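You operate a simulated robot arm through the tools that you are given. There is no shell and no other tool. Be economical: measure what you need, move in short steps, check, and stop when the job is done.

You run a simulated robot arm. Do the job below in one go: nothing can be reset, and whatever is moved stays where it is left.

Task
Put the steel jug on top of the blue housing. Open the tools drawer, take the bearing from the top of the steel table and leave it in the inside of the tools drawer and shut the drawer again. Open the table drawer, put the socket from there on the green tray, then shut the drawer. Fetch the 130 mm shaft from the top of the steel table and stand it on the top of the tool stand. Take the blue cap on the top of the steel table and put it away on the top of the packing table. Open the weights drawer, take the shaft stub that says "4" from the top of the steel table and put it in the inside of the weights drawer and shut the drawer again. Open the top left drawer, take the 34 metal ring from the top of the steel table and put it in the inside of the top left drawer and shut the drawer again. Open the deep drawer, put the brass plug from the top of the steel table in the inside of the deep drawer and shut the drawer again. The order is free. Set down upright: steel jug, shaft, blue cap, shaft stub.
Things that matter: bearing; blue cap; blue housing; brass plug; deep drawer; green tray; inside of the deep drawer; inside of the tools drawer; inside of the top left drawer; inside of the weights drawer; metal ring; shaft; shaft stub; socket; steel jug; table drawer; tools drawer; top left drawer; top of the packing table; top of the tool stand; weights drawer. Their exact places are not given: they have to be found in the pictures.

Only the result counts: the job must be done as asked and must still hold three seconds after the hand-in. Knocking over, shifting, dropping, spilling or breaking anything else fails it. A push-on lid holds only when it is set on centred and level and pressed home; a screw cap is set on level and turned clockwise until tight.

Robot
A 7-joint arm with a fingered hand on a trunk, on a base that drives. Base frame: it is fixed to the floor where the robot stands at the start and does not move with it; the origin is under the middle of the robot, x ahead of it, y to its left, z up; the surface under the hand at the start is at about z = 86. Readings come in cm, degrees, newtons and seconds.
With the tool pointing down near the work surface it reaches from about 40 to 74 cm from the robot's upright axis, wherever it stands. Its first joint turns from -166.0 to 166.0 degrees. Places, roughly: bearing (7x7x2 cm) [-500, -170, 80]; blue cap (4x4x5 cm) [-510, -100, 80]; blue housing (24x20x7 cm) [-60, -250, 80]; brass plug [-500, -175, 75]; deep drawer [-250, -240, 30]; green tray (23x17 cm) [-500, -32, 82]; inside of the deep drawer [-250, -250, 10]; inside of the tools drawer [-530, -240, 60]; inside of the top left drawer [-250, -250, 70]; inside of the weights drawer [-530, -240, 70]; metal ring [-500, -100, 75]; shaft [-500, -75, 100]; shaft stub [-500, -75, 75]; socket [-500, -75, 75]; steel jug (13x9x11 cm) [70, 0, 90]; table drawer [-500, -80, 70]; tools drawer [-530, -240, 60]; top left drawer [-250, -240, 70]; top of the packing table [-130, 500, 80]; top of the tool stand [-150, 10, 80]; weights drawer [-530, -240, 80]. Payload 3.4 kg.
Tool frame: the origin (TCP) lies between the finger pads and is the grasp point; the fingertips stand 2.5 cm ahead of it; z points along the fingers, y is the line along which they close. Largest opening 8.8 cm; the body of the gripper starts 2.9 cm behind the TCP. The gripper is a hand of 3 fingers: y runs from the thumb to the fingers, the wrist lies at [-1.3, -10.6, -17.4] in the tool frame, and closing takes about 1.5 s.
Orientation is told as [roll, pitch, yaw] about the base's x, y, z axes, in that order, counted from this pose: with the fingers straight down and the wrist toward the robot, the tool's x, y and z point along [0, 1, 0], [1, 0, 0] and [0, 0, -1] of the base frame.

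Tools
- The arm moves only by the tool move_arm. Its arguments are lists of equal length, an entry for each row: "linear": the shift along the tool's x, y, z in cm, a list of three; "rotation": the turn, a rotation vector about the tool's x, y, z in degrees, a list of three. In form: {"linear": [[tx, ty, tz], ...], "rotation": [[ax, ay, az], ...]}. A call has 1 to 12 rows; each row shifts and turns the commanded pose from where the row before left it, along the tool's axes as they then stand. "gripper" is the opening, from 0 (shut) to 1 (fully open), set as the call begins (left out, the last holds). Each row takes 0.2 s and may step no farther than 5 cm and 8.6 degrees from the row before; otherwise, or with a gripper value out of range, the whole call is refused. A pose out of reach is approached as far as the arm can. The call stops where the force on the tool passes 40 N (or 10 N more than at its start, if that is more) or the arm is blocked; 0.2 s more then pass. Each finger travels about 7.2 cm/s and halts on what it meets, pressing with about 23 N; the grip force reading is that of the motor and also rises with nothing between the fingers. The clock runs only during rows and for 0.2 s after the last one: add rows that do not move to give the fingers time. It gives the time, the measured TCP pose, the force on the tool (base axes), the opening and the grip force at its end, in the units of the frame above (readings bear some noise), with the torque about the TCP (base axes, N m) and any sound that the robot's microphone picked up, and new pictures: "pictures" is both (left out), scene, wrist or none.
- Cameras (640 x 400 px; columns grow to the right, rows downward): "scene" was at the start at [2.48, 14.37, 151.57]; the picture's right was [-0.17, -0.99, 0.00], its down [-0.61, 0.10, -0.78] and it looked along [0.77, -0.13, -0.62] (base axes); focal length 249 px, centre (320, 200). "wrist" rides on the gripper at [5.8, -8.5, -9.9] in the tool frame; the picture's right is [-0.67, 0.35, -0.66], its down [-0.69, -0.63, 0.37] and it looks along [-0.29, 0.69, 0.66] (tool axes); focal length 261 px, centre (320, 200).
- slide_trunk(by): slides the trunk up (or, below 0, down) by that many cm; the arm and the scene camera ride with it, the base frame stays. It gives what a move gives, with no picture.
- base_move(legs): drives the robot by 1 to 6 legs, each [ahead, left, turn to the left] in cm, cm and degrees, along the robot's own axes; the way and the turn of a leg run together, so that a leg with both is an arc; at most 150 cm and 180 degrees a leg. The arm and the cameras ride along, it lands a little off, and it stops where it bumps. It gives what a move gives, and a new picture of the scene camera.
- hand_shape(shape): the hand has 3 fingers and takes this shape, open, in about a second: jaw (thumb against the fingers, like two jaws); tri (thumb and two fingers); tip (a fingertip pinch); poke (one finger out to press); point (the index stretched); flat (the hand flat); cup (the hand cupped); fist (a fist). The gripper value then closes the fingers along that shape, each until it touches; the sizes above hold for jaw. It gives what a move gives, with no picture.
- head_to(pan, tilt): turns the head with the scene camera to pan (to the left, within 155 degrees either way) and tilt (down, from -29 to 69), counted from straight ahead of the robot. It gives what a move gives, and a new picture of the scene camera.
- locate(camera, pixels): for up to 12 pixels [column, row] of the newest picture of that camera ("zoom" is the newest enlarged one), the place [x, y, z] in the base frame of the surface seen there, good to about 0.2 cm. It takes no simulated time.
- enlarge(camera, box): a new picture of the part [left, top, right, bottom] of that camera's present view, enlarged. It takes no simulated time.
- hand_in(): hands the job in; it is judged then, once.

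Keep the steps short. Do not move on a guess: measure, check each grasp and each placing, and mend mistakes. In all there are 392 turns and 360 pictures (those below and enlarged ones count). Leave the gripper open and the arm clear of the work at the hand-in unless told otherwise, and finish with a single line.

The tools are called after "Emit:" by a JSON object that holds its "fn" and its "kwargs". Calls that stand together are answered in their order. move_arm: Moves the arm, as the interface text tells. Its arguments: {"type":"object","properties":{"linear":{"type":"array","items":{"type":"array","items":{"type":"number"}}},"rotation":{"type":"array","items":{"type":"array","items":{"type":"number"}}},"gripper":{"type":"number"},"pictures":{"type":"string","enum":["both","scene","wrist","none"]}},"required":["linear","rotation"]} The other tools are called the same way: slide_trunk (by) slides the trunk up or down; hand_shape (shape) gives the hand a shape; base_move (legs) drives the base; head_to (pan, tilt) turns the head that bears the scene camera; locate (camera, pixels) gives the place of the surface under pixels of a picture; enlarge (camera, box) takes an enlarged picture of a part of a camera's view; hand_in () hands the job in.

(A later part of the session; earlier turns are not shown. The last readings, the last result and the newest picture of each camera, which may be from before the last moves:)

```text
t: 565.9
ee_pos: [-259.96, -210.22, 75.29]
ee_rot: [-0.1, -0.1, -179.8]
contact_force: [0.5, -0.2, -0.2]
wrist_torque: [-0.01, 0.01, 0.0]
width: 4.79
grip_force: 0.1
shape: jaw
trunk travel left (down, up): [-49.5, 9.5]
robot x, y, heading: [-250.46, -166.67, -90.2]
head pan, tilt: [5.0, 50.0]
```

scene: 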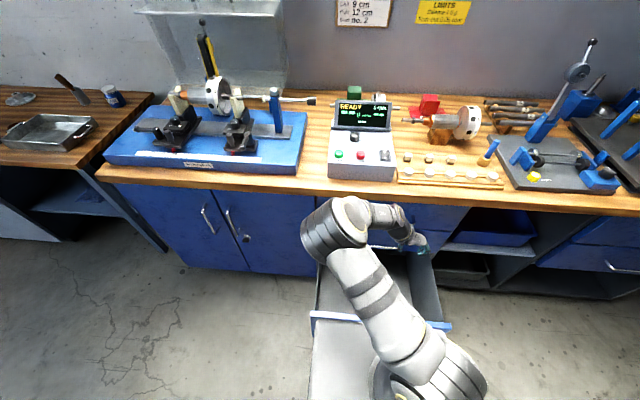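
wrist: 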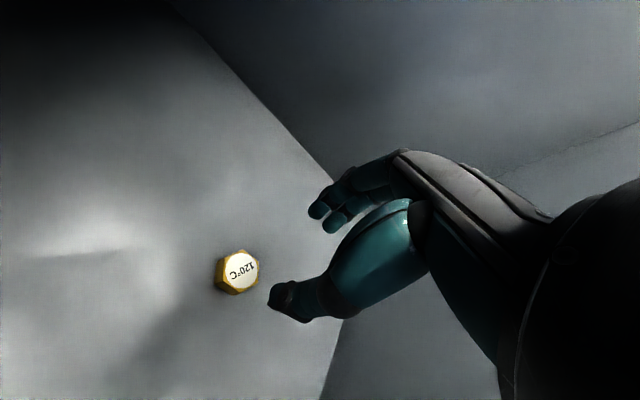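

The plug lies in the deep drawer. Now shut it by its handle: rise, back off, re-orient.

Emit:
{"fn": "slide_trunk", "kwargs": {"by": 9}}

Emit:
{"fn": "move_arm", "kwargs": {"linear": [[0, 0, -4], [0, 0, -4], [0, 0, -4], [0, 0, -4], [0, 0, -4], [0, 0, -4], [0, 0, 0]], "rotation": [[0, 0, 0], [0, 0, 0], [0, 0, 0], [0, 0, 0], [0, 0, 0], [0, 0, 0], [0, 0, 0]], "gripper": 0.5, "pictures": "none"}}

Emit:
{"fn": "base_move", "kwargs": {"legs": [[-43, 0, 0], [0, -36, 0]]}}

Emit:
{"fn": "move_arm", "kwargs": {"linear": [[0, 0, 0], [0, 0, 0], [0, 0, 0], [0, 0, 0], [0, 0, 0], [0, 0, 0], [0, 0, 0], [0, 0, 0], [0, 0, 0], [0, 0, 0], [0, 0, 0]], "rotation": [[0, 0, -8.2], [0, 0, -8.2], [0, 0, -8.2], [0, 0, -8.2], [0, 0, -8.2], [0, 0, -8.2], [0, 0, -8.2], [0, 0, -8.2], [0, 0, -8.2], [0, 0, -8.2], [0, 0, -8.2]], "pictures": "none"}}

Emit:
{"fn": "move_arm", "kwargs": {"linear": [[4, 1.6, 0], [4, 1.6, 0], [4, 1.6, -1], [4, 1.6, -1], [4, 1.6, -1], [4, 1.6, -1], [4, 1.6, -1], [4, 1.6, -1], [4, 1.6, -1], [4, 1.6, 0], [0.5, 0, 0]], "rotation": [[0, 0, 0], [0, 0, 0], [0, 0, 0], [0, 0, 0], [0, 0, 0], [0, 0, 0], [0, 0, 0], [0, 0, 0], [0, 0, 0], [0, 0, 0], [0, 0, 0]], "pictures": "scene"}}

```text
t: 567.2
ee_pos: [-260.06, -210.26, 84.24]
ee_rot: [-0.1, -0.1, -179.7]
contact_force: [0.2, 0.2, 0.1]
wrist_torque: [0.01, -0.01, 0.0]
width: 4.79
grip_force: 0.0
shape: jaw
trunk travel left (down, up): [-58.5, 0.5]
robot x, y, heading: [-250.73, -166.66, -89.8]
head pan, tilt: [5.0, 50.0]
```

```text
t: 568.8
ee_pos: [-259.78, -210.32, 108.29]
ee_rot: [-0.2, -0.1, -179.8]
contact_force: [-0.5, -0.2, 0.4]
wrist_torque: [0.01, 0.03, 0.0]
width: 4.46
grip_force: 0.0
shape: jaw
trunk travel left (down, up): [-58.5, 0.5]
robot x, y, heading: [-250.84, -166.52, -90.0]
head pan, tilt: [5.0, 50.0]
```

```text
t: 573.3
ee_pos: [-296.01, -166.96, 108.31]
ee_rot: [-0.1, -0.1, -179.5]
contact_force: [0.5, -0.3, 0.6]
wrist_torque: [0.01, -0.03, 0.01]
width: 4.44
grip_force: 0.0
shape: jaw
trunk travel left (down, up): [-58.5, 0.5]
robot x, y, heading: [-286.89, -122.8, -89.6]
head pan, tilt: [5.0, 50.0]
```

scene: 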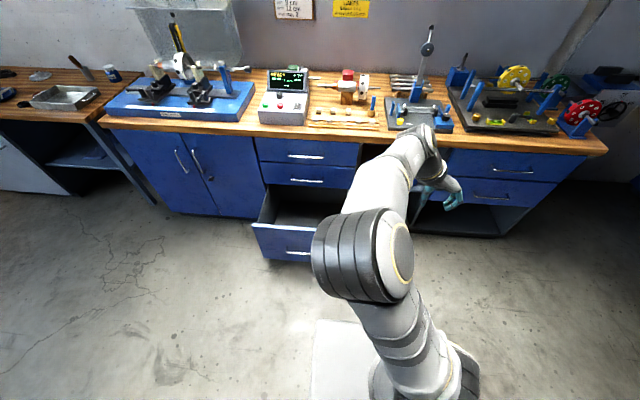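

```text
t: 575.7
ee_pos: [-296.08, -166.98, 108.38]
ee_rot: [0.0, 0.1, -89.1]
contact_force: [0.8, 0.1, 0.5]
wrist_torque: [-0.02, 0.0, 0.01]
width: 4.42
grip_force: 0.0
shape: jaw
trunk travel left (down, up): [-58.5, 0.5]
robot x, y, heading: [-287.03, -123.11, -89.7]
head pan, tilt: [5.0, 50.0]
```

```text
t: 578.1
ee_pos: [-255.21, -182.35, 115.19]
ee_rot: [-0.1, 0.2, -89.2]
contact_force: [-0.2, -0.9, -0.4]
wrist_torque: [0.04, 0.01, -0.02]
width: 4.44
grip_force: 0.1
shape: jaw
trunk travel left (down, up): [-58.5, 0.5]
robot x, y, heading: [-287.29, -123.09, -89.9]
head pan, tilt: [5.0, 50.0]
```

scene: 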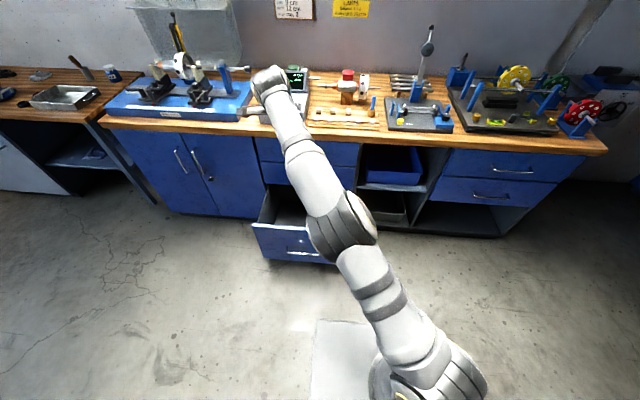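

Pitch −45°, then lower the trunk fully in two goes.

Emit:
{"fn": "move_arm", "kwargs": {"linear": [[0, 0, 0.5], [0, 0, 0.5], [0, 0, 0.5], [0, 0, 0.5], [0, 0, 0.5], [0, 0, 0.5], [0, 0, 0]], "rotation": [[-7.5, 0, 0], [-7.5, 0, 0], [-7.5, 0, 0], [-7.5, 0, 0], [-7.5, 0, 0], [-7.5, 0, 0], [0, 0, 0]], "pictures": "scene"}}

Emit:
{"fn": "slide_trunk", "kwargs": {"by": -40}}

Emit:
{"fn": "slide_trunk", "kwargs": {"by": -18}}

```text
t: 579.7
ee_pos: [-255.22, -183.21, 112.51]
ee_rot: [0.1, -44.8, -89.1]
contact_force: [-0.3, 0.8, -0.2]
wrist_torque: [0.03, 0.05, 0.01]
width: 4.42
grip_force: 0.0
shape: jaw
trunk travel left (down, up): [-58.5, 0.5]
robot x, y, heading: [-286.94, -123.21, -89.6]
head pan, tilt: [5.0, 50.0]
```

scene: 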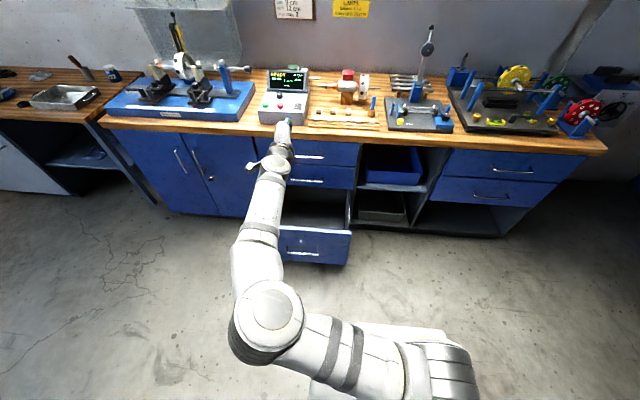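

```text
t: 583.6
ee_pos: [-255.21, -183.36, 72.55]
ee_rot: [-0.1, -44.9, -89.1]
contact_force: [-0.4, -0.3, 0.2]
wrist_torque: [-0.03, -0.03, -0.01]
width: 4.41
grip_force: 0.0
shape: jaw
trunk travel left (down, up): [-18.5, 40.5]
robot x, y, heading: [-286.69, -123.58, -89.9]
head pan, tilt: [5.0, 50.0]
```

```text
t: 585.6
ee_pos: [-255.19, -183.48, 54.45]
ee_rot: [-0.1, -44.9, -89.1]
contact_force: [0.6, 0.0, -0.1]
wrist_torque: [0.0, -0.01, 0.0]
width: 4.46
grip_force: 0.0
shape: jaw
trunk travel left (down, up): [-0.5, 58.5]
robot x, y, heading: [-287.24, -123.45, -89.6]
head pan, tilt: [5.0, 50.0]
```

Emit:
{"fn": "move_arm", "kwargs": {"linear": [[0, -2.7, 2.7], [0, -2.7, 2.7], [0, -2.7, 2.7], [0, -2.5, 2.5], [0, -2.5, 0], [0, 0, 0]], "rotation": [[0, 0, 0], [0, 0, 0], [0, 0, 0], [0, 0, 0], [0, 0, 0], [0, 0, 0]], "pictures": "wrist"}}

Emit:
{"fn": "locate", "kwargs": {"camera": "wrist", "pixels": [[160, 215], [200, 250], [240, 280]]}}

```text
t: 587.0
ee_pos: [-255.39, -181.68, 37.8]
ee_rot: [-0.1, -44.8, -89.2]
contact_force: [0.0, 0.1, -0.2]
wrist_torque: [-0.02, -0.01, -0.01]
width: 4.43
grip_force: 0.0
shape: jaw
trunk travel left (down, up): [-0.5, 58.5]
robot x, y, heading: [-286.98, -122.97, -89.6]
head pan, tilt: [5.0, 50.0]
```

wrist: 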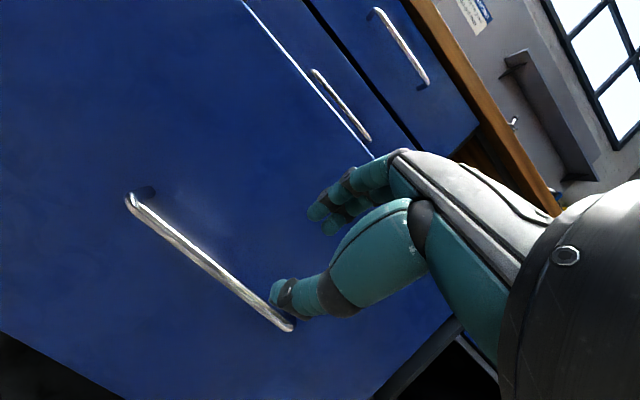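

```text
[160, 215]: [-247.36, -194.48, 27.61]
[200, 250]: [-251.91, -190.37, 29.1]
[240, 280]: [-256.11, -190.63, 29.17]
```

Emit:
{"fn": "move_arm", "kwargs": {"linear": [[0, 0, 3.5], [0, 0, 3.5], [0, 0, 3], [0, 0, 1.7], [0, 0, 0]], "rotation": [[0, 0, 0], [0, 0, 0], [0, 0, 0], [0, 0, 0], [0, 0, 0]], "pictures": "wrist"}}

Emit:
{"fn": "move_arm", "kwargs": {"linear": [[0, 0, 0], [0, 0, 0], [0, 0, 0], [0, 0, 0], [0, 0, 0], [0, 0, 0]], "rotation": [[0, 0, 0], [0, 0, 0], [0, 0, 0], [0, 0, 0], [0, 0, 0], [0, 0, 0]], "gripper": 0, "pictures": "none"}}

Emit:
{"fn": "base_move", "kwargs": {"legs": [[29.5, 0, 0]]}}

```text
t: 588.2
ee_pos: [-254.98, -190.02, 29.58]
ee_rot: [0.1, -45.0, -89.1]
contact_force: [-0.2, 0.8, 0.2]
wrist_torque: [-0.02, 0.01, 0.01]
width: 4.45
grip_force: 0.0
shape: jaw
trunk travel left (down, up): [-0.5, 58.5]
robot x, y, heading: [-287.14, -123.06, -89.7]
head pan, tilt: [5.0, 50.0]
```

wrist: 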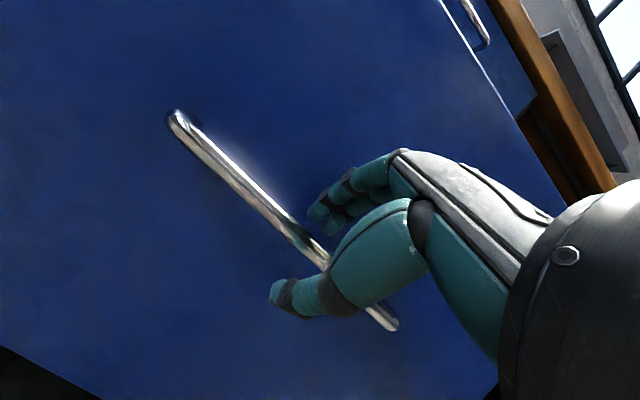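

```text
t: 589.6
ee_pos: [-254.94, -189.95, 29.54]
ee_rot: [0.1, -44.9, -89.2]
contact_force: [1.5, 0.0, -10.4]
wrist_torque: [0.08, 0.01, 0.07]
width: 0.46
grip_force: 22.6
shape: jaw
trunk travel left (down, up): [-0.5, 58.5]
robot x, y, heading: [-287.17, -123.29, -89.9]
head pan, tilt: [5.0, 50.0]
```

```text
t: 591.6
ee_pos: [-254.85, -219.6, 29.56]
ee_rot: [0.1, -45.0, -89.2]
contact_force: [-7.6, -2.0, -9.6]
wrist_torque: [0.08, 0.03, -0.1]
width: 0.48
grip_force: 22.6
shape: jaw
trunk travel left (down, up): [-0.5, 58.5]
robot x, y, heading: [-287.29, -152.43, -89.6]
head pan, tilt: [5.0, 50.0]
```

scene: 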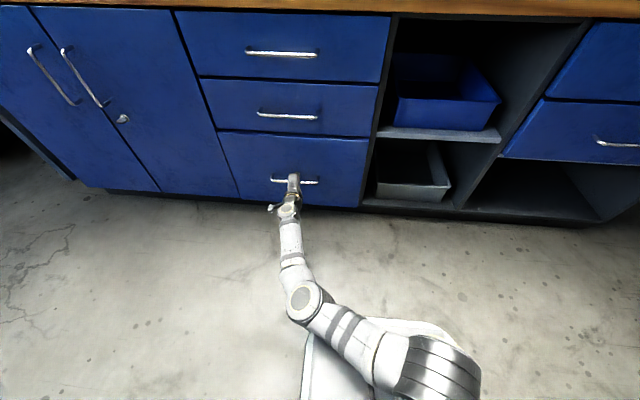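

Emit:
{"fn": "move_arm", "kwargs": {"linear": [[0, 0.25, 0.25], [0, 0.2, 0.2], [0, 0.15, 0.15], [0, 0, 0]], "rotation": [[0, 0, 0], [0, 0, 0], [0, 0, 0], [0, 0, 0]], "pictures": "scene"}}

Emit:
{"fn": "locate", "kwargs": {"camera": "scene", "pixels": [[250, 160], [340, 155], [340, 115], [230, 110], [150, 130], [340, 180]]}}

```text
t: 592.6
ee_pos: [-254.92, -220.44, 29.48]
ee_rot: [0.2, -44.8, -89.3]
contact_force: [-8.2, -0.3, -13.8]
wrist_torque: [0.16, 0.0, -0.12]
width: 0.48
grip_force: 23.3
shape: jaw
trunk travel left (down, up): [-0.5, 58.5]
robot x, y, heading: [-286.93, -152.58, -89.5]
head pan, tilt: [5.0, 50.0]
```

scene: 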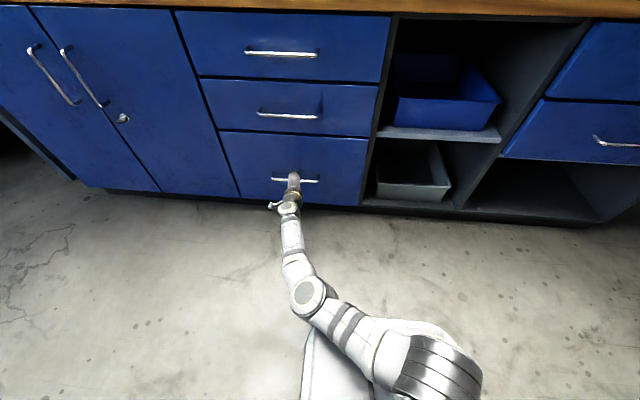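

```text
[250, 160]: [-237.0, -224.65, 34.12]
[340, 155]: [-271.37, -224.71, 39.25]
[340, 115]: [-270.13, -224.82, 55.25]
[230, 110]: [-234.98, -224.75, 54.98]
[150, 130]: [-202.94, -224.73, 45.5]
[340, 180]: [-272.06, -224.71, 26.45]
```

Flush to within 1 mm; one more gentle nudge, then release and retreat.

Emit:
{"fn": "move_arm", "kwargs": {"linear": [[0, 0.2, 0.2], [0, 0.15, 0.15], [0, 0, 0]], "rotation": [[0, 0, 0], [0, 0, 0], [0, 0, 0]], "pictures": "none"}}

Emit:
{"fn": "move_arm", "kwargs": {"linear": [[0, 0, 0], [0, 0, 0], [0, 0, 0], [0, 0, -3], [0, 0, -4], [0, 0, -4], [0, 0, 0]], "rotation": [[0, 0, 0], [0, 0, 0], [0, 0, 0], [0, 0, 0], [0, 0, 0], [0, 0, 0], [0, 0, 0]], "gripper": 0.5, "pictures": "scene"}}

Emit:
{"fn": "locate", "kwargs": {"camera": "scene", "pixels": [[250, 160], [340, 155], [340, 115], [150, 130], [340, 180], [340, 50]]}}

```text
t: 593.4
ee_pos: [-254.55, -220.84, 29.49]
ee_rot: [0.1, -44.8, -89.1]
contact_force: [-8.2, 13.8, -11.7]
wrist_torque: [0.26, -0.02, -0.13]
width: 0.54
grip_force: 23.1
shape: jaw
trunk travel left (down, up): [-0.5, 58.5]
robot x, y, heading: [-286.74, -153.0, -89.5]
head pan, tilt: [5.0, 50.0]
```

```text
t: 595.0
ee_pos: [-254.92, -213.11, 37.32]
ee_rot: [0.0, -44.9, -89.2]
contact_force: [-0.2, 0.9, 0.0]
wrist_torque: [-0.02, -0.01, 0.0]
width: 4.34
grip_force: 0.0
shape: jaw
trunk travel left (down, up): [-0.5, 58.5]
robot x, y, heading: [-286.9, -152.17, -89.7]
head pan, tilt: [5.0, 50.0]
```

scene: 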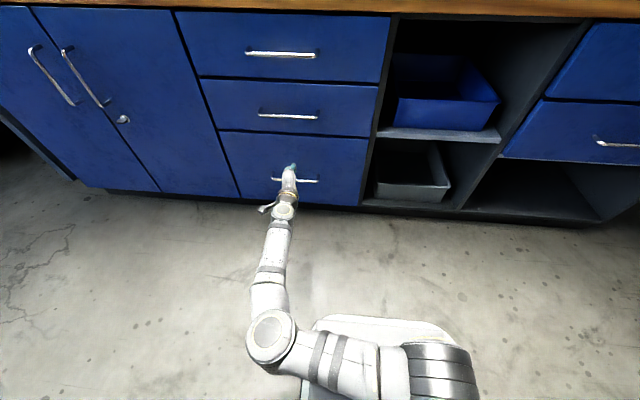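

```text
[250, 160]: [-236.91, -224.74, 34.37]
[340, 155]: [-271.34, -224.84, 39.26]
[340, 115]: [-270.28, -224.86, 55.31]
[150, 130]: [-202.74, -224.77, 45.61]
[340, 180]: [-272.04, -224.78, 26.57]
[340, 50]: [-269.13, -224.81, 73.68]
```

All flush. Now the last item: the blue cap. Back off, raise, level the hand, and drive to the table.

Emit:
{"fn": "base_move", "kwargs": {"legs": [[-40, 0, 0]]}}

Emit:
{"fn": "slide_trunk", "kwargs": {"by": 40}}

Emit:
{"fn": "slide_trunk", "kwargs": {"by": 18}}

Emit:
{"fn": "move_arm", "kwargs": {"linear": [[0, 0, -1], [0, 0, -1], [0, 0, -2], [0, 0, -2], [0, 0, -3], [0, 0, -3], [-4, 0, 0], [-4, 0, 0], [-4, 0, 0], [-4, 0, 0], [-4, 0, 0]], "rotation": [[7.5, 0, 0], [7.5, 0, 0], [7.5, 0, 0], [7.5, 0, 0], [7.5, 0, 0], [7.5, 0, 0], [0, 0, 0], [0, 0, 0], [0, 0, 0], [0, 0, 0], [0, 0, 0]], "pictures": "none"}}

Emit:
{"fn": "base_move", "kwargs": {"legs": [[0, 0, -90], [115, -8, 0], [40, 0, 0]]}}

```text
t: 597.5
ee_pos: [-255.37, -172.77, 37.43]
ee_rot: [0.1, -44.9, -89.6]
contact_force: [-1.1, 0.3, 0.9]
wrist_torque: [-0.02, 0.02, 0.01]
width: 4.36
grip_force: 0.2
shape: jaw
trunk travel left (down, up): [-0.5, 58.5]
robot x, y, heading: [-286.9, -112.15, -89.8]
head pan, tilt: [5.0, 50.0]
```

scene: 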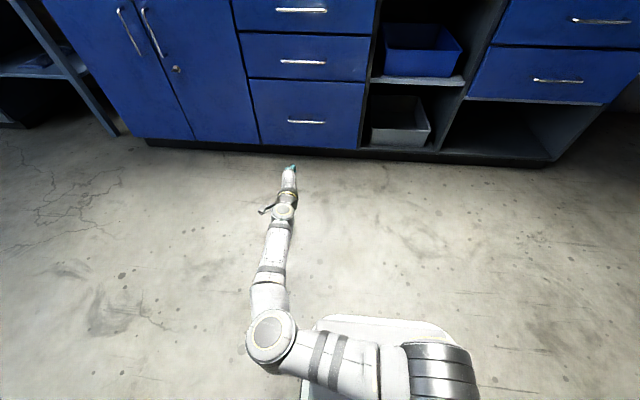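

```text
t: 601.3
ee_pos: [-255.21, -172.68, 77.47]
ee_rot: [0.0, -44.9, -89.6]
contact_force: [-0.5, -0.4, 1.1]
wrist_torque: [0.0, -0.01, 0.02]
width: 4.37
grip_force: 0.1
shape: jaw
trunk travel left (down, up): [-40.5, 18.5]
robot x, y, heading: [-286.51, -112.52, -89.7]
head pan, tilt: [5.0, 50.0]
```

```text
t: 603.3
ee_pos: [-255.22, -172.88, 95.38]
ee_rot: [0.1, -44.9, -89.5]
contact_force: [0.0, 0.7, 0.2]
wrist_torque: [0.01, 0.0, 0.02]
width: 4.37
grip_force: 0.1
shape: jaw
trunk travel left (down, up): [-58.5, 0.5]
robot x, y, heading: [-287.16, -112.32, -89.9]
head pan, tilt: [5.0, 50.0]
```

```text
t: 605.7
ee_pos: [-275.39, -168.84, 106.52]
ee_rot: [0.1, 0.1, -89.3]
contact_force: [0.3, -0.6, -0.4]
wrist_torque: [0.02, -0.02, 0.03]
width: 4.41
grip_force: 0.0
shape: jaw
trunk travel left (down, up): [-58.5, 0.5]
robot x, y, heading: [-287.21, -112.59, -89.9]
head pan, tilt: [5.0, 50.0]
```

```text
t: 617.5
ee_pos: [-497.46, -116.88, 106.53]
ee_rot: [0.1, 0.1, -179.4]
contact_force: [0.2, 0.4, 0.3]
wrist_torque: [0.01, -0.02, 0.0]
width: 4.36
grip_force: 0.0
shape: jaw
trunk travel left (down, up): [-58.5, 0.5]
robot x, y, heading: [-440.79, -105.31, -179.7]
head pan, tilt: [5.0, 50.0]
```

scene: 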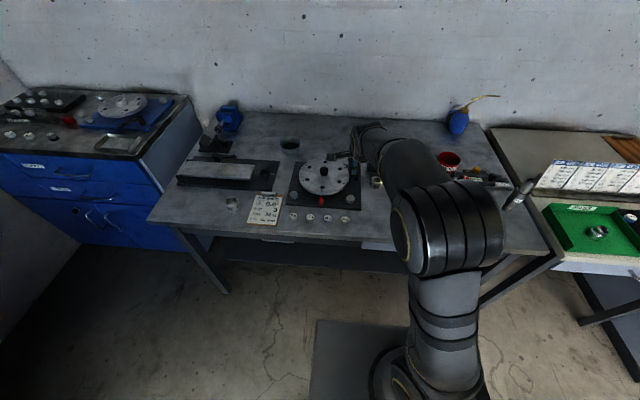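

Hand is over the table. Move right toward the cap and look with the wrist camera.

Emit:
{"fn": "move_arm", "kwargs": {"linear": [[-4, 0, 0], [-4, 0, 0], [-4, 0, 0], [0, 0, 0]], "rotation": [[0, 0, 0], [0, 0, 0], [0, 0, 0], [0, 0, 0]], "gripper": 0.75, "pictures": "wrist"}}

Emit:
{"fn": "enlarge", "kwargs": {"camera": "wrist", "box": [180, 180, 320, 300]}}

```text
t: 618.5
ee_pos: [-497.47, -105.1, 106.38]
ee_rot: [0.1, 0.1, -179.3]
contact_force: [0.1, -0.2, -0.3]
wrist_torque: [0.02, 0.03, 0.03]
width: 6.56
grip_force: 0.0
shape: jaw
trunk travel left (down, up): [-58.5, 0.5]
robot x, y, heading: [-440.71, -105.1, -179.9]
head pan, tilt: [5.0, 50.0]
```

wrist: 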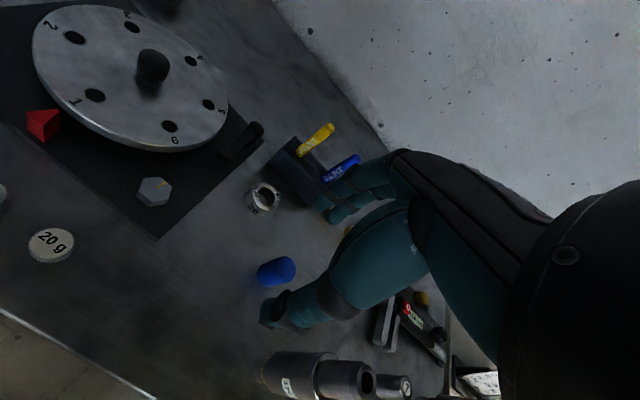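

```text
3.33 times, centred on (250, 240) of wrist
```

zoom: 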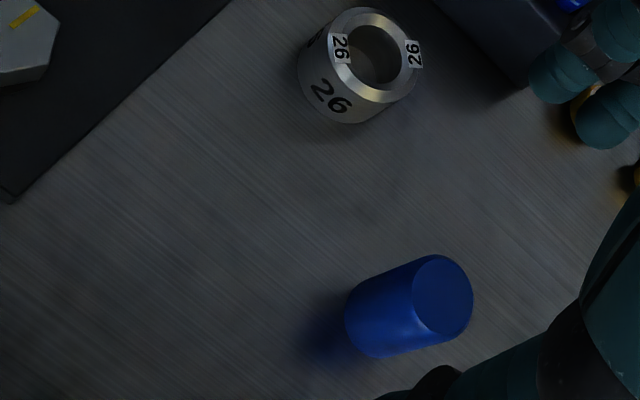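

Emit:
{"fn": "locate", "kwargs": {"camera": "zoom", "pixels": [[418, 290], [470, 300], [440, 260], [445, 335], [443, 297], [360, 330], [370, 350]]}}

```text
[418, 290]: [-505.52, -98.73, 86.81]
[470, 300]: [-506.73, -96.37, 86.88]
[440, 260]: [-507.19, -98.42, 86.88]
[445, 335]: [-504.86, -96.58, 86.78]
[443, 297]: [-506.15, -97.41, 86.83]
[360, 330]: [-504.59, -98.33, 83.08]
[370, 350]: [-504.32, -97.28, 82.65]
```

Cap centre (−506.05,−97.5), ⌀2.9, top z 86.8. I yaw the hand so the wrist stays away from the 170 shaft, and move over the cap.

Emit:
{"fn": "move_arm", "kwargs": {"linear": [[0, 0, 0], [0, 0, 0], [0, 0, 0], [0, 0, 0], [0, 0, 0], [-0.3, 4, 0], [0, 4, 0], [0, 3.46, 0], [0, 0, 4], [0, 0, 4], [0, 0, 4], [0, 0, 0]], "rotation": [[0, 0, 8.2], [0, 0, 8.2], [0, 0, 8.1], [0, 0, 8.1], [0, 0, 8.1], [0, 0, 0], [0, 0, 0], [0, 0, 0], [0, 0, 0], [0, 0, 0], [0, 0, 0], [0, 0, 0]], "gripper": 0.6, "pictures": "both"}}

```text
t: 621.0
ee_pos: [-506.19, -97.24, 94.49]
ee_rot: [0.0, 0.1, 140.0]
contact_force: [0.3, 0.3, 0.1]
wrist_torque: [0.0, 0.02, -0.03]
width: 5.33
grip_force: 0.0
shape: jaw
trunk travel left (down, up): [-58.5, 0.5]
robot x, y, heading: [-440.46, -105.22, -179.9]
head pan, tilt: [5.0, 50.0]
```

scene: 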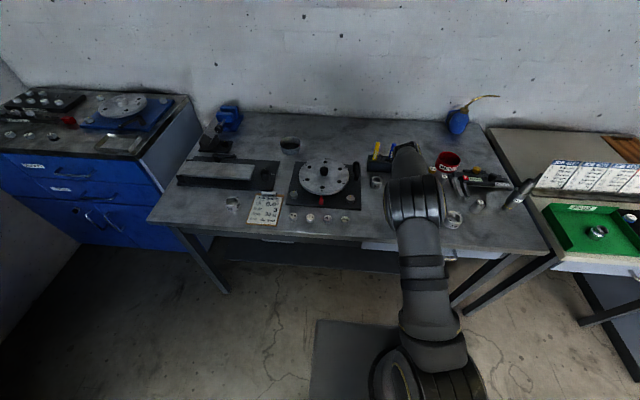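
wrist: 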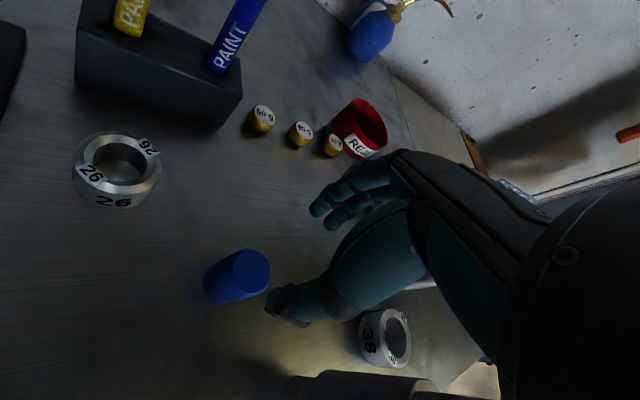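

Cap lies between the fingers' line. Lower 9 cm in steps.

Emit:
{"fn": "move_arm", "kwargs": {"linear": [[0, 0, 3], [0, 0, 3], [0, 0, 2], [0, 0, 1], [0, 0, 0]], "rotation": [[0, 0, 0], [0, 0, 0], [0, 0, 0], [0, 0, 0], [0, 0, 0]], "pictures": "wrist"}}

Emit:
{"fn": "move_arm", "kwargs": {"linear": [[0, 0, 0], [0, 0, 0], [0, 0, 0], [0, 0, 0], [0, 0, 0], [0, 0, 0]], "rotation": [[0, 0, 0], [0, 0, 0], [0, 0, 0], [0, 0, 0], [0, 0, 0], [0, 0, 0]], "gripper": 0, "pictures": "wrist"}}

```text
t: 622.2
ee_pos: [-506.03, -97.33, 85.47]
ee_rot: [-0.1, 0.1, 140.1]
contact_force: [0.5, 0.3, -0.5]
wrist_torque: [0.01, -0.02, -0.03]
width: 5.34
grip_force: 0.0
shape: jaw
trunk travel left (down, up): [-58.5, 0.5]
robot x, y, heading: [-440.54, -105.23, -179.7]
head pan, tilt: [5.0, 50.0]
```

wrist: 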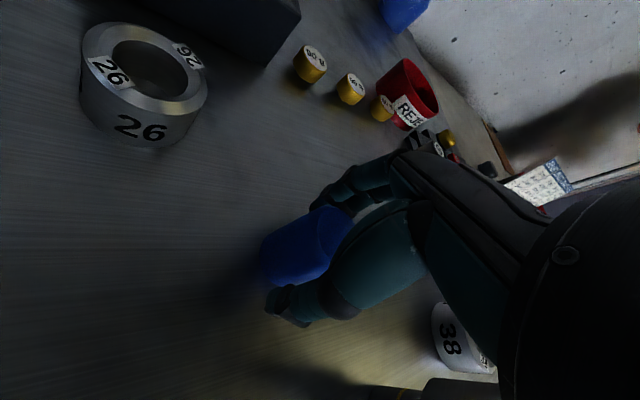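

```text
t: 623.6
ee_pos: [-506.19, -97.44, 85.53]
ee_rot: [0.0, 0.0, 140.0]
contact_force: [-0.5, 0.3, -0.8]
wrist_torque: [0.0, -0.01, -0.02]
width: 2.73
grip_force: 23.1
shape: jaw
trunk travel left (down, up): [-58.5, 0.5]
robot x, y, heading: [-440.86, -105.1, -179.6]
head pan, tilt: [5.0, 50.0]
```

wrist: 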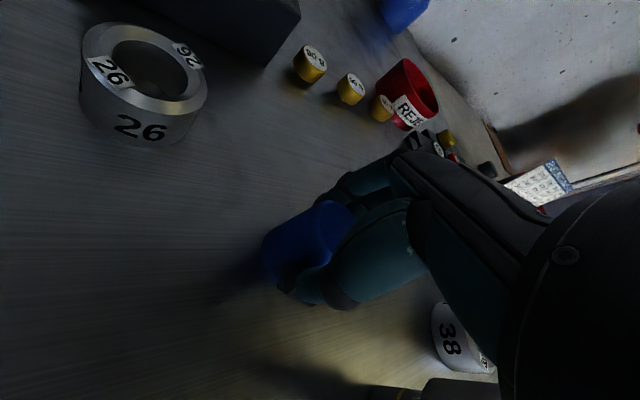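

Gripped (2.7). Lift straight up 22.

Emit:
{"fn": "move_arm", "kwargs": {"linear": [[0, 0, -1], [0, 0, -3], [0, 0, -4], [0, 0, -5], [0, 0, -5], [0, 0, -4], [0, 0, 0]], "rotation": [[0, 0, 0], [0, 0, 0], [0, 0, 0], [0, 0, 0], [0, 0, 0], [0, 0, 0], [0, 0, 0]], "pictures": "both"}}

```text
t: 625.2
ee_pos: [-506.04, -97.61, 107.59]
ee_rot: [0.1, 0.1, 140.1]
contact_force: [-0.2, -0.2, -1.0]
wrist_torque: [-0.02, 0.03, 0.02]
width: 2.72
grip_force: 22.6
shape: jaw
trunk travel left (down, up): [-58.5, 0.5]
robot x, y, heading: [-441.11, -105.08, -179.3]
head pan, tilt: [5.0, 50.0]
```

scene: 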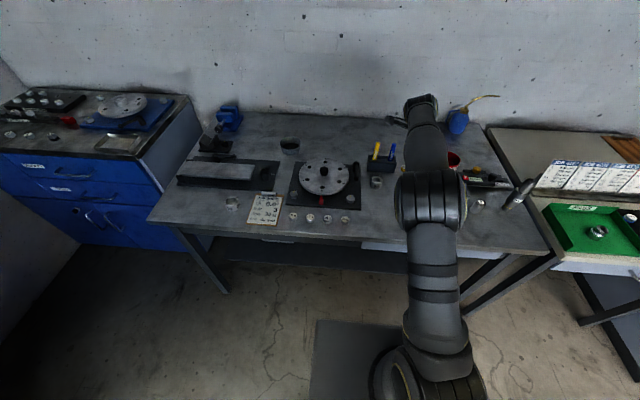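
wrist: 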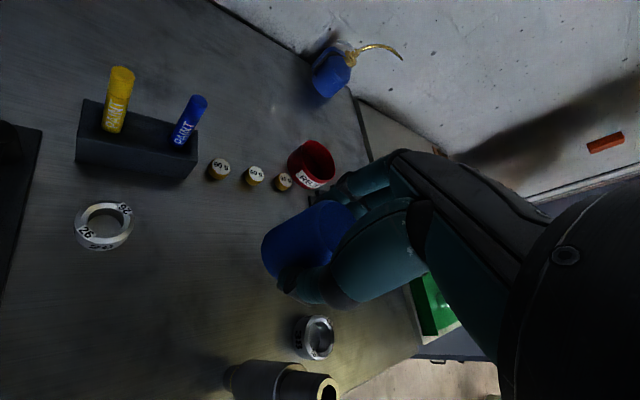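

Cap held. Now the long drive to the packing table: back off, turn, and go along the clear aisle to near the start place.

Emit:
{"fn": "base_move", "kwargs": {"legs": [[-60, 0, 0], [0, 0, 90], [0, 0, 90], [120, -5, 0], [120, 0, 0], [105, 0, 0]]}}

Emit:
{"fn": "head_to", "kwargs": {"pan": 90, "tilt": 20}}

```text
t: 652.5
ee_pos: [26.09, -139.78, 107.64]
ee_rot: [-0.1, 0.2, -43.2]
contact_force: [-0.7, 0.5, -1.0]
wrist_torque: [0.01, -0.01, 0.02]
width: 2.66
grip_force: 23.0
shape: jaw
trunk travel left (down, up): [-58.5, 0.5]
robot x, y, heading: [-38.52, -129.2, -2.8]
head pan, tilt: [5.0, 50.0]
```

scene: 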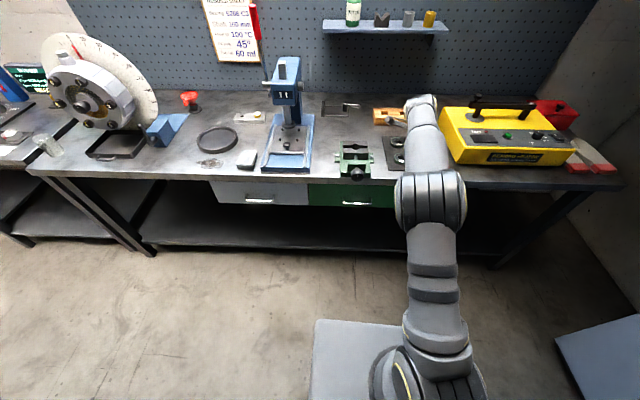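

```text
t: 654.1
ee_pos: [26.12, -139.77, 107.51]
ee_rot: [-0.1, 0.1, -43.2]
contact_force: [0.6, -0.1, -0.3]
wrist_torque: [-0.01, 0.04, 0.03]
width: 2.66
grip_force: 22.5
shape: jaw
trunk travel left (down, up): [-58.5, 0.5]
robot x, y, heading: [-38.79, -128.8, -3.0]
head pan, tilt: [90.0, 20.0]
```

scene: 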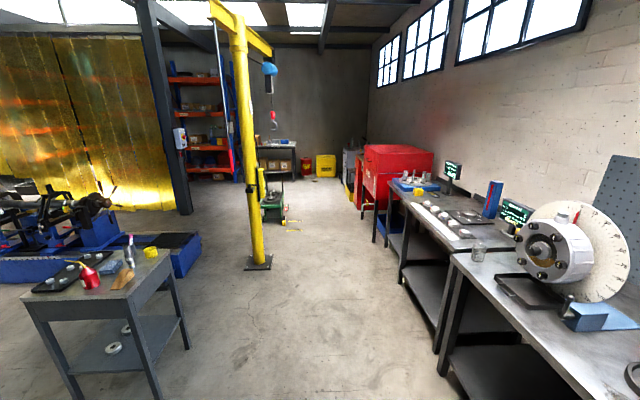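

I measure pillar, cart, packing table and benches for the route.

Emit:
{"fn": "locate", "kwargs": {"camera": "scene", "pixels": [[258, 265], [240, 265], [275, 263], [272, 218], [265, 205], [290, 222], [258, 180], [296, 180], [270, 147], [365, 210], [437, 300], [402, 235]]}}

Emit:
{"fn": "enlarge", "kwargs": {"camera": "scene", "box": [220, 110, 400, 260]}}

```text
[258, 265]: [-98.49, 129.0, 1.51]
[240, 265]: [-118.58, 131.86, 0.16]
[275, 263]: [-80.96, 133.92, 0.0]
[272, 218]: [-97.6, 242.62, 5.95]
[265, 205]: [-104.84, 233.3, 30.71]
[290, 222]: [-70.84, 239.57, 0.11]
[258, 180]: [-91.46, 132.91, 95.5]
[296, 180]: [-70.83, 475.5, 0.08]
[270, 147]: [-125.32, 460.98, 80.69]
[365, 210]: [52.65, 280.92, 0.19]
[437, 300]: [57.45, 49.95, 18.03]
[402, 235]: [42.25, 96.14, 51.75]
```

```text
2.67 times, centred on (310, 185) of scene
```

zoom: 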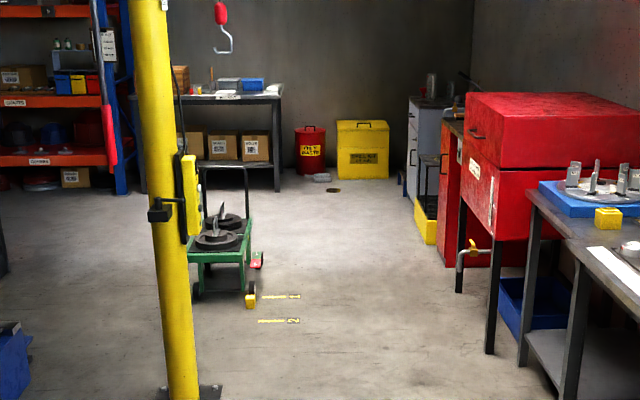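

Clear corridor along x≈−15. Turn left and drive up it.

Emit:
{"fn": "base_move", "kwargs": {"legs": [[0, 0, 93], [120, -22, 0], [150, 0, 0], [110, 0, 0]]}}

Emit:
{"fn": "head_to", "kwargs": {"pan": 25, "tilt": 25}}

```text
t: 676.3
ee_pos: [4.87, 314.03, 107.59]
ee_rot: [0.1, 0.0, 48.5]
contact_force: [-0.2, -0.5, 0.3]
wrist_torque: [0.0, 0.0, 0.0]
width: 2.64
grip_force: 22.8
shape: jaw
trunk travel left (down, up): [-58.5, 0.5]
robot x, y, heading: [-4.39, 249.22, 88.9]
head pan, tilt: [90.0, 20.0]
```

scene: 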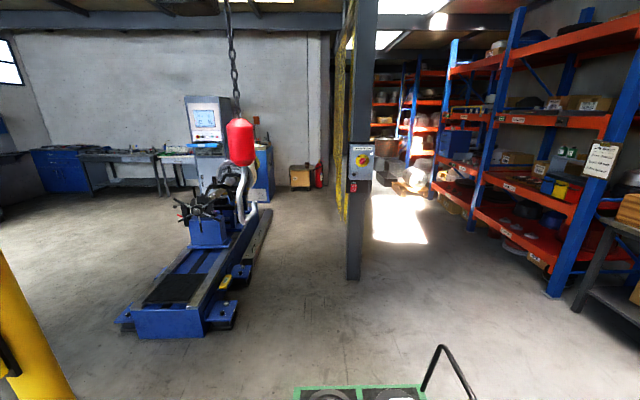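

```text
t: 677.7
ee_pos: [4.83, 314.12, 107.58]
ee_rot: [0.0, 0.1, 48.5]
contact_force: [1.0, 0.7, 0.3]
wrist_torque: [-0.02, -0.03, 0.01]
width: 2.65
grip_force: 22.8
shape: jaw
trunk travel left (down, up): [-58.5, 0.5]
robot x, y, heading: [-4.67, 248.99, 88.8]
head pan, tilt: [25.0, 25.0]
```

scene: 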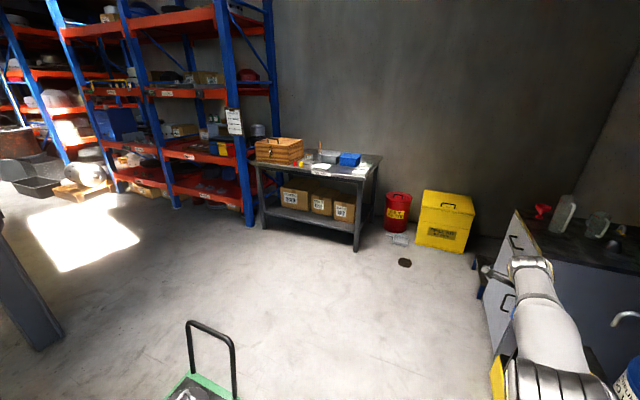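

The packing table is visible. I measure its top and free spots.

Emit:
{"fn": "enlarge", "kwargs": {"camera": "scene", "box": [240, 130, 400, 210]}}

Emit:
{"fn": "locate", "kwargs": {"camera": "zoom", "pixels": [[80, 145], [490, 190], [560, 100], [450, 165], [330, 160], [320, 175], [510, 150], [490, 165], [400, 155], [250, 110], [290, 90]]}}

Emit:
{"fn": "locate", "kwargs": {"camera": "scene", "pixels": [[210, 340], [205, 395], [515, 330], [500, 290], [440, 245], [395, 240], [405, 263], [520, 220]]}}

```text
4.00 times, centred on (320, 170) of scene
```

zoom: 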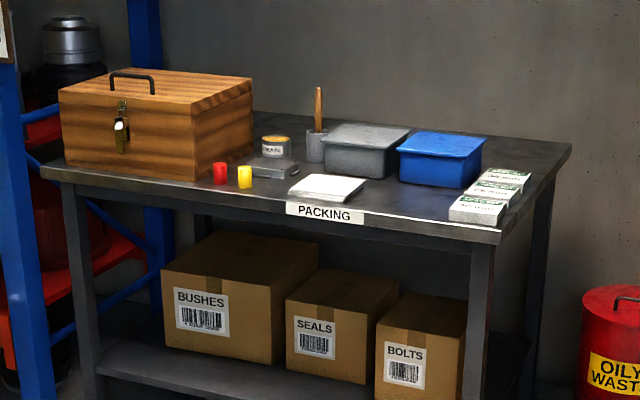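

```text
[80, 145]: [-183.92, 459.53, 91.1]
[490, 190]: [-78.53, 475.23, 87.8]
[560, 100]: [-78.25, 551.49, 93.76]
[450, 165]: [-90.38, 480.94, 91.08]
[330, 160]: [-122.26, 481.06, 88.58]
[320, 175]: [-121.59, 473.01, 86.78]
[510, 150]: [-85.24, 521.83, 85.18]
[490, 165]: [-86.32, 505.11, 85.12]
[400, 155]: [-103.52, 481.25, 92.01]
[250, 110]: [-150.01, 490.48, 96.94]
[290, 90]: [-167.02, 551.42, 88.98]
```

```text
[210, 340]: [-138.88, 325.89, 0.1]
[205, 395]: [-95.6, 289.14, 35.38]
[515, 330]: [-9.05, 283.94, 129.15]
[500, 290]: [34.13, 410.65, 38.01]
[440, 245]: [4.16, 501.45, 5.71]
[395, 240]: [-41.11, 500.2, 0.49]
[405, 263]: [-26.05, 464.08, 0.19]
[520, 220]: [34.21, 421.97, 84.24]
```

Table: front edge y≈461, x −190…−78. Drive ahead 130, then left 95, to stand before it.

Emit:
{"fn": "base_move", "kwargs": {"legs": [[0, 0, 1.2], [115, 0, 0], [0, 92, 0]]}}

Emit:
{"fn": "head_to", "kwargs": {"pan": 10, "tilt": 35}}

```text
t: 688.2
ee_pos: [-85.94, 430.24, 107.53]
ee_rot: [0.0, 0.1, 49.9]
contact_force: [1.1, -0.1, -0.4]
wrist_torque: [-0.02, 0.0, -0.02]
width: 2.64
grip_force: 22.9
shape: jaw
trunk travel left (down, up): [-58.5, 0.5]
robot x, y, heading: [-93.7, 364.8, 89.9]
head pan, tilt: [25.0, 25.0]
```

scene: 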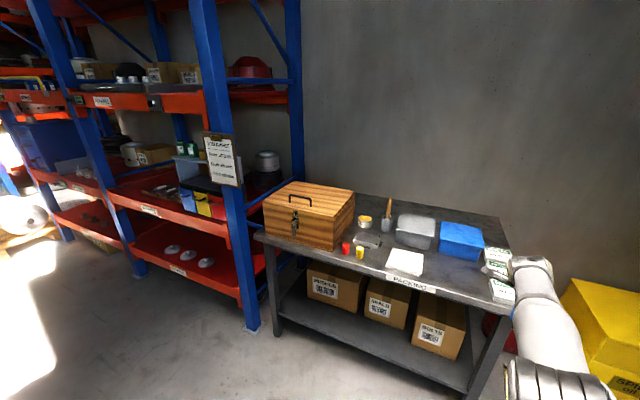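

```text
t: 689.0
ee_pos: [-86.11, 430.4, 107.6]
ee_rot: [0.0, 0.2, 49.9]
contact_force: [0.9, 0.1, 0.4]
wrist_torque: [-0.01, -0.03, 0.01]
width: 2.65
grip_force: 22.6
shape: jaw
trunk travel left (down, up): [-58.5, 0.5]
robot x, y, heading: [-93.66, 365.19, 90.0]
head pan, tilt: [10.0, 35.0]
```

scene: 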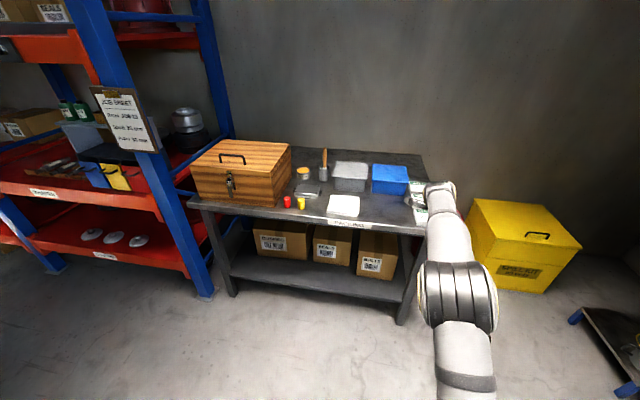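

Emit:
{"fn": "enlarge", "kwargs": {"camera": "scene", "box": [270, 140, 450, 250]}}

Emit:
{"fn": "locate", "kwargs": {"camera": "zoom", "pixels": [[400, 245], [370, 230], [340, 195], [450, 230], [430, 260], [300, 255], [250, 250], [420, 190], [500, 250], [330, 240], [480, 210], [540, 300]]}}

```text
3.56 times, centred on (360, 195) of scene
```

zoom: 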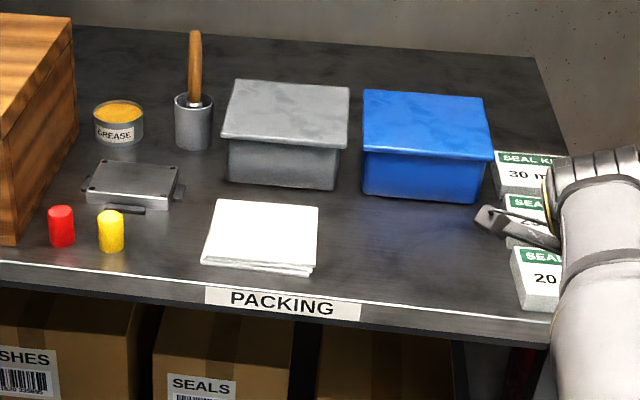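

```text
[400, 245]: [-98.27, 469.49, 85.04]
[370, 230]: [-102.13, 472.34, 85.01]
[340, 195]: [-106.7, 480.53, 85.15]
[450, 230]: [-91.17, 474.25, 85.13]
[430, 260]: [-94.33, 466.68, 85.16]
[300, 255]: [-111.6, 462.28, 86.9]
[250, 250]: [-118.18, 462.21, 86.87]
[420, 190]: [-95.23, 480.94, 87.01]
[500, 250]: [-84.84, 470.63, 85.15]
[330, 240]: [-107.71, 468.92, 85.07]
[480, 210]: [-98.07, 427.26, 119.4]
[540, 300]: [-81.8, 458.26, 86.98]
```

Table top z 85.1; a free spot at (−97,469). Drive 38.7 ahead and 11 left.

Emit:
{"fn": "base_move", "kwargs": {"legs": [[38.7, 11, 0]]}}

Emit:
{"fn": "move_arm", "kwargs": {"linear": [[0, 0, 4], [0, 0, 4], [0, 0, 4], [0, 0, 0]], "rotation": [[0, 0, 0], [0, 0, 0], [0, 0, 0], [0, 0, 0]], "pictures": "both"}}

```text
t: 691.5
ee_pos: [-97.54, 468.87, 107.6]
ee_rot: [0.1, 0.1, 50.4]
contact_force: [-0.4, -0.3, -0.6]
wrist_torque: [0.02, 0.02, 0.02]
width: 2.66
grip_force: 22.5
shape: jaw
trunk travel left (down, up): [-58.5, 0.5]
robot x, y, heading: [-105.0, 403.38, 90.9]
head pan, tilt: [10.0, 35.0]
```

scene: 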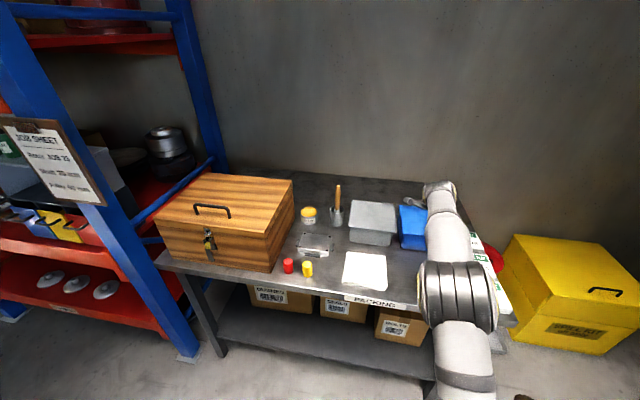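

```text
t: 692.5
ee_pos: [-97.75, 468.74, 95.25]
ee_rot: [0.1, 0.1, 50.3]
contact_force: [-0.2, -0.3, -0.4]
wrist_torque: [0.03, 0.02, 0.0]
width: 2.66
grip_force: 23.1
shape: jaw
trunk travel left (down, up): [-58.5, 0.5]
robot x, y, heading: [-104.38, 402.97, 90.6]
head pan, tilt: [10.0, 35.0]
```

scene: 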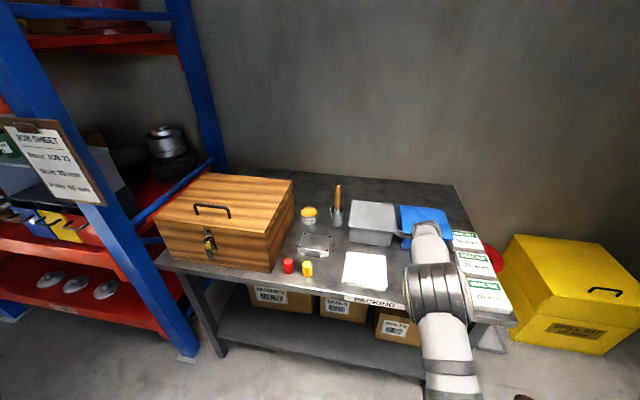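
wrist: 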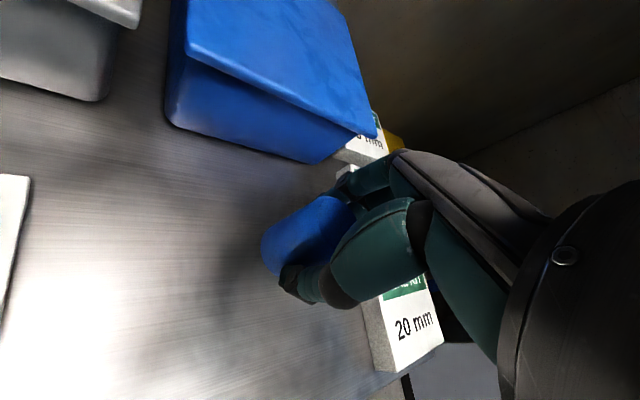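

Clear around. Lower 6.2, then small steps to contact.

Emit:
{"fn": "move_arm", "kwargs": {"linear": [[0, 0, 3], [0, 0, 2], [0, 0, 1], [0, 0, 0.3], [0, 0, 0]], "rotation": [[0, 0, 0], [0, 0, 0], [0, 0, 0], [0, 0, 0], [0, 0, 0]], "pictures": "none"}}

Emit:
{"fn": "move_arm", "kwargs": {"linear": [[0, 0, 0.2], [0, 0, 0.15], [0, 0, 0]], "rotation": [[0, 0, 0], [0, 0, 0], [0, 0, 0]], "pictures": "wrist"}}

```text
t: 693.7
ee_pos: [-97.76, 468.77, 89.16]
ee_rot: [0.0, 0.2, 50.4]
contact_force: [0.5, -0.7, -1.1]
wrist_torque: [0.03, 0.0, 0.02]
width: 2.68
grip_force: 22.8
shape: jaw
trunk travel left (down, up): [-58.5, 0.5]
robot x, y, heading: [-104.94, 403.81, 90.9]
head pan, tilt: [10.0, 35.0]
```

```text
t: 694.5
ee_pos: [-97.58, 468.63, 88.81]
ee_rot: [0.1, 0.0, 50.4]
contact_force: [-0.5, 0.4, 0.0]
wrist_torque: [0.0, 0.01, 0.01]
width: 2.61
grip_force: 22.9
shape: jaw
trunk travel left (down, up): [-58.5, 0.5]
robot x, y, heading: [-104.83, 403.04, 90.6]
head pan, tilt: [10.0, 35.0]
```

wrist: 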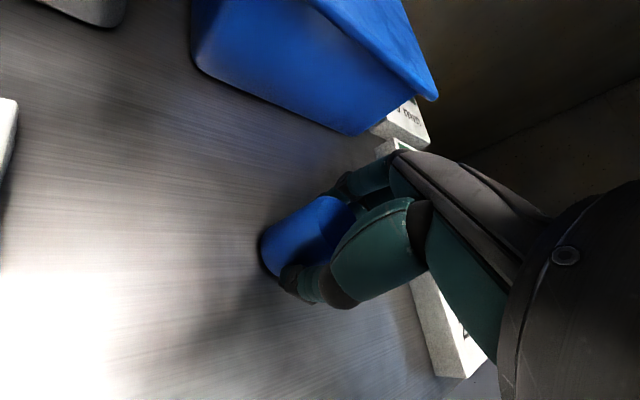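

Emit:
{"fn": "move_arm", "kwargs": {"linear": [[0, 0, 0.15], [0, 0, 0.15], [0, 0, 0]], "rotation": [[0, 0, 0], [0, 0, 0], [0, 0, 0]], "pictures": "none"}}

```text
t: 695.3
ee_pos: [-97.62, 468.74, 88.44]
ee_rot: [0.0, 0.1, 50.3]
contact_force: [-0.9, 0.2, 0.0]
wrist_torque: [0.02, 0.01, 0.03]
width: 2.61
grip_force: 22.8
shape: jaw
trunk travel left (down, up): [-58.5, 0.5]
robot x, y, heading: [-104.99, 403.63, 90.6]
head pan, tilt: [10.0, 35.0]
```

Emit:
{"fn": "move_arm", "kwargs": {"linear": [[0, 0, 0.12], [0, 0, 0.12], [0, 0, 0]], "rotation": [[0, 0, 0], [0, 0, 0], [0, 0, 0]], "pictures": "none"}}

```text
t: 696.1
ee_pos: [-97.56, 468.66, 88.45]
ee_rot: [0.0, 0.0, 50.4]
contact_force: [0.6, -0.4, 6.1]
wrist_torque: [0.08, -0.12, 0.01]
width: 2.65
grip_force: 23.4
shape: jaw
trunk travel left (down, up): [-58.5, 0.5]
robot x, y, heading: [-104.66, 403.45, 90.6]
head pan, tilt: [10.0, 35.0]
```

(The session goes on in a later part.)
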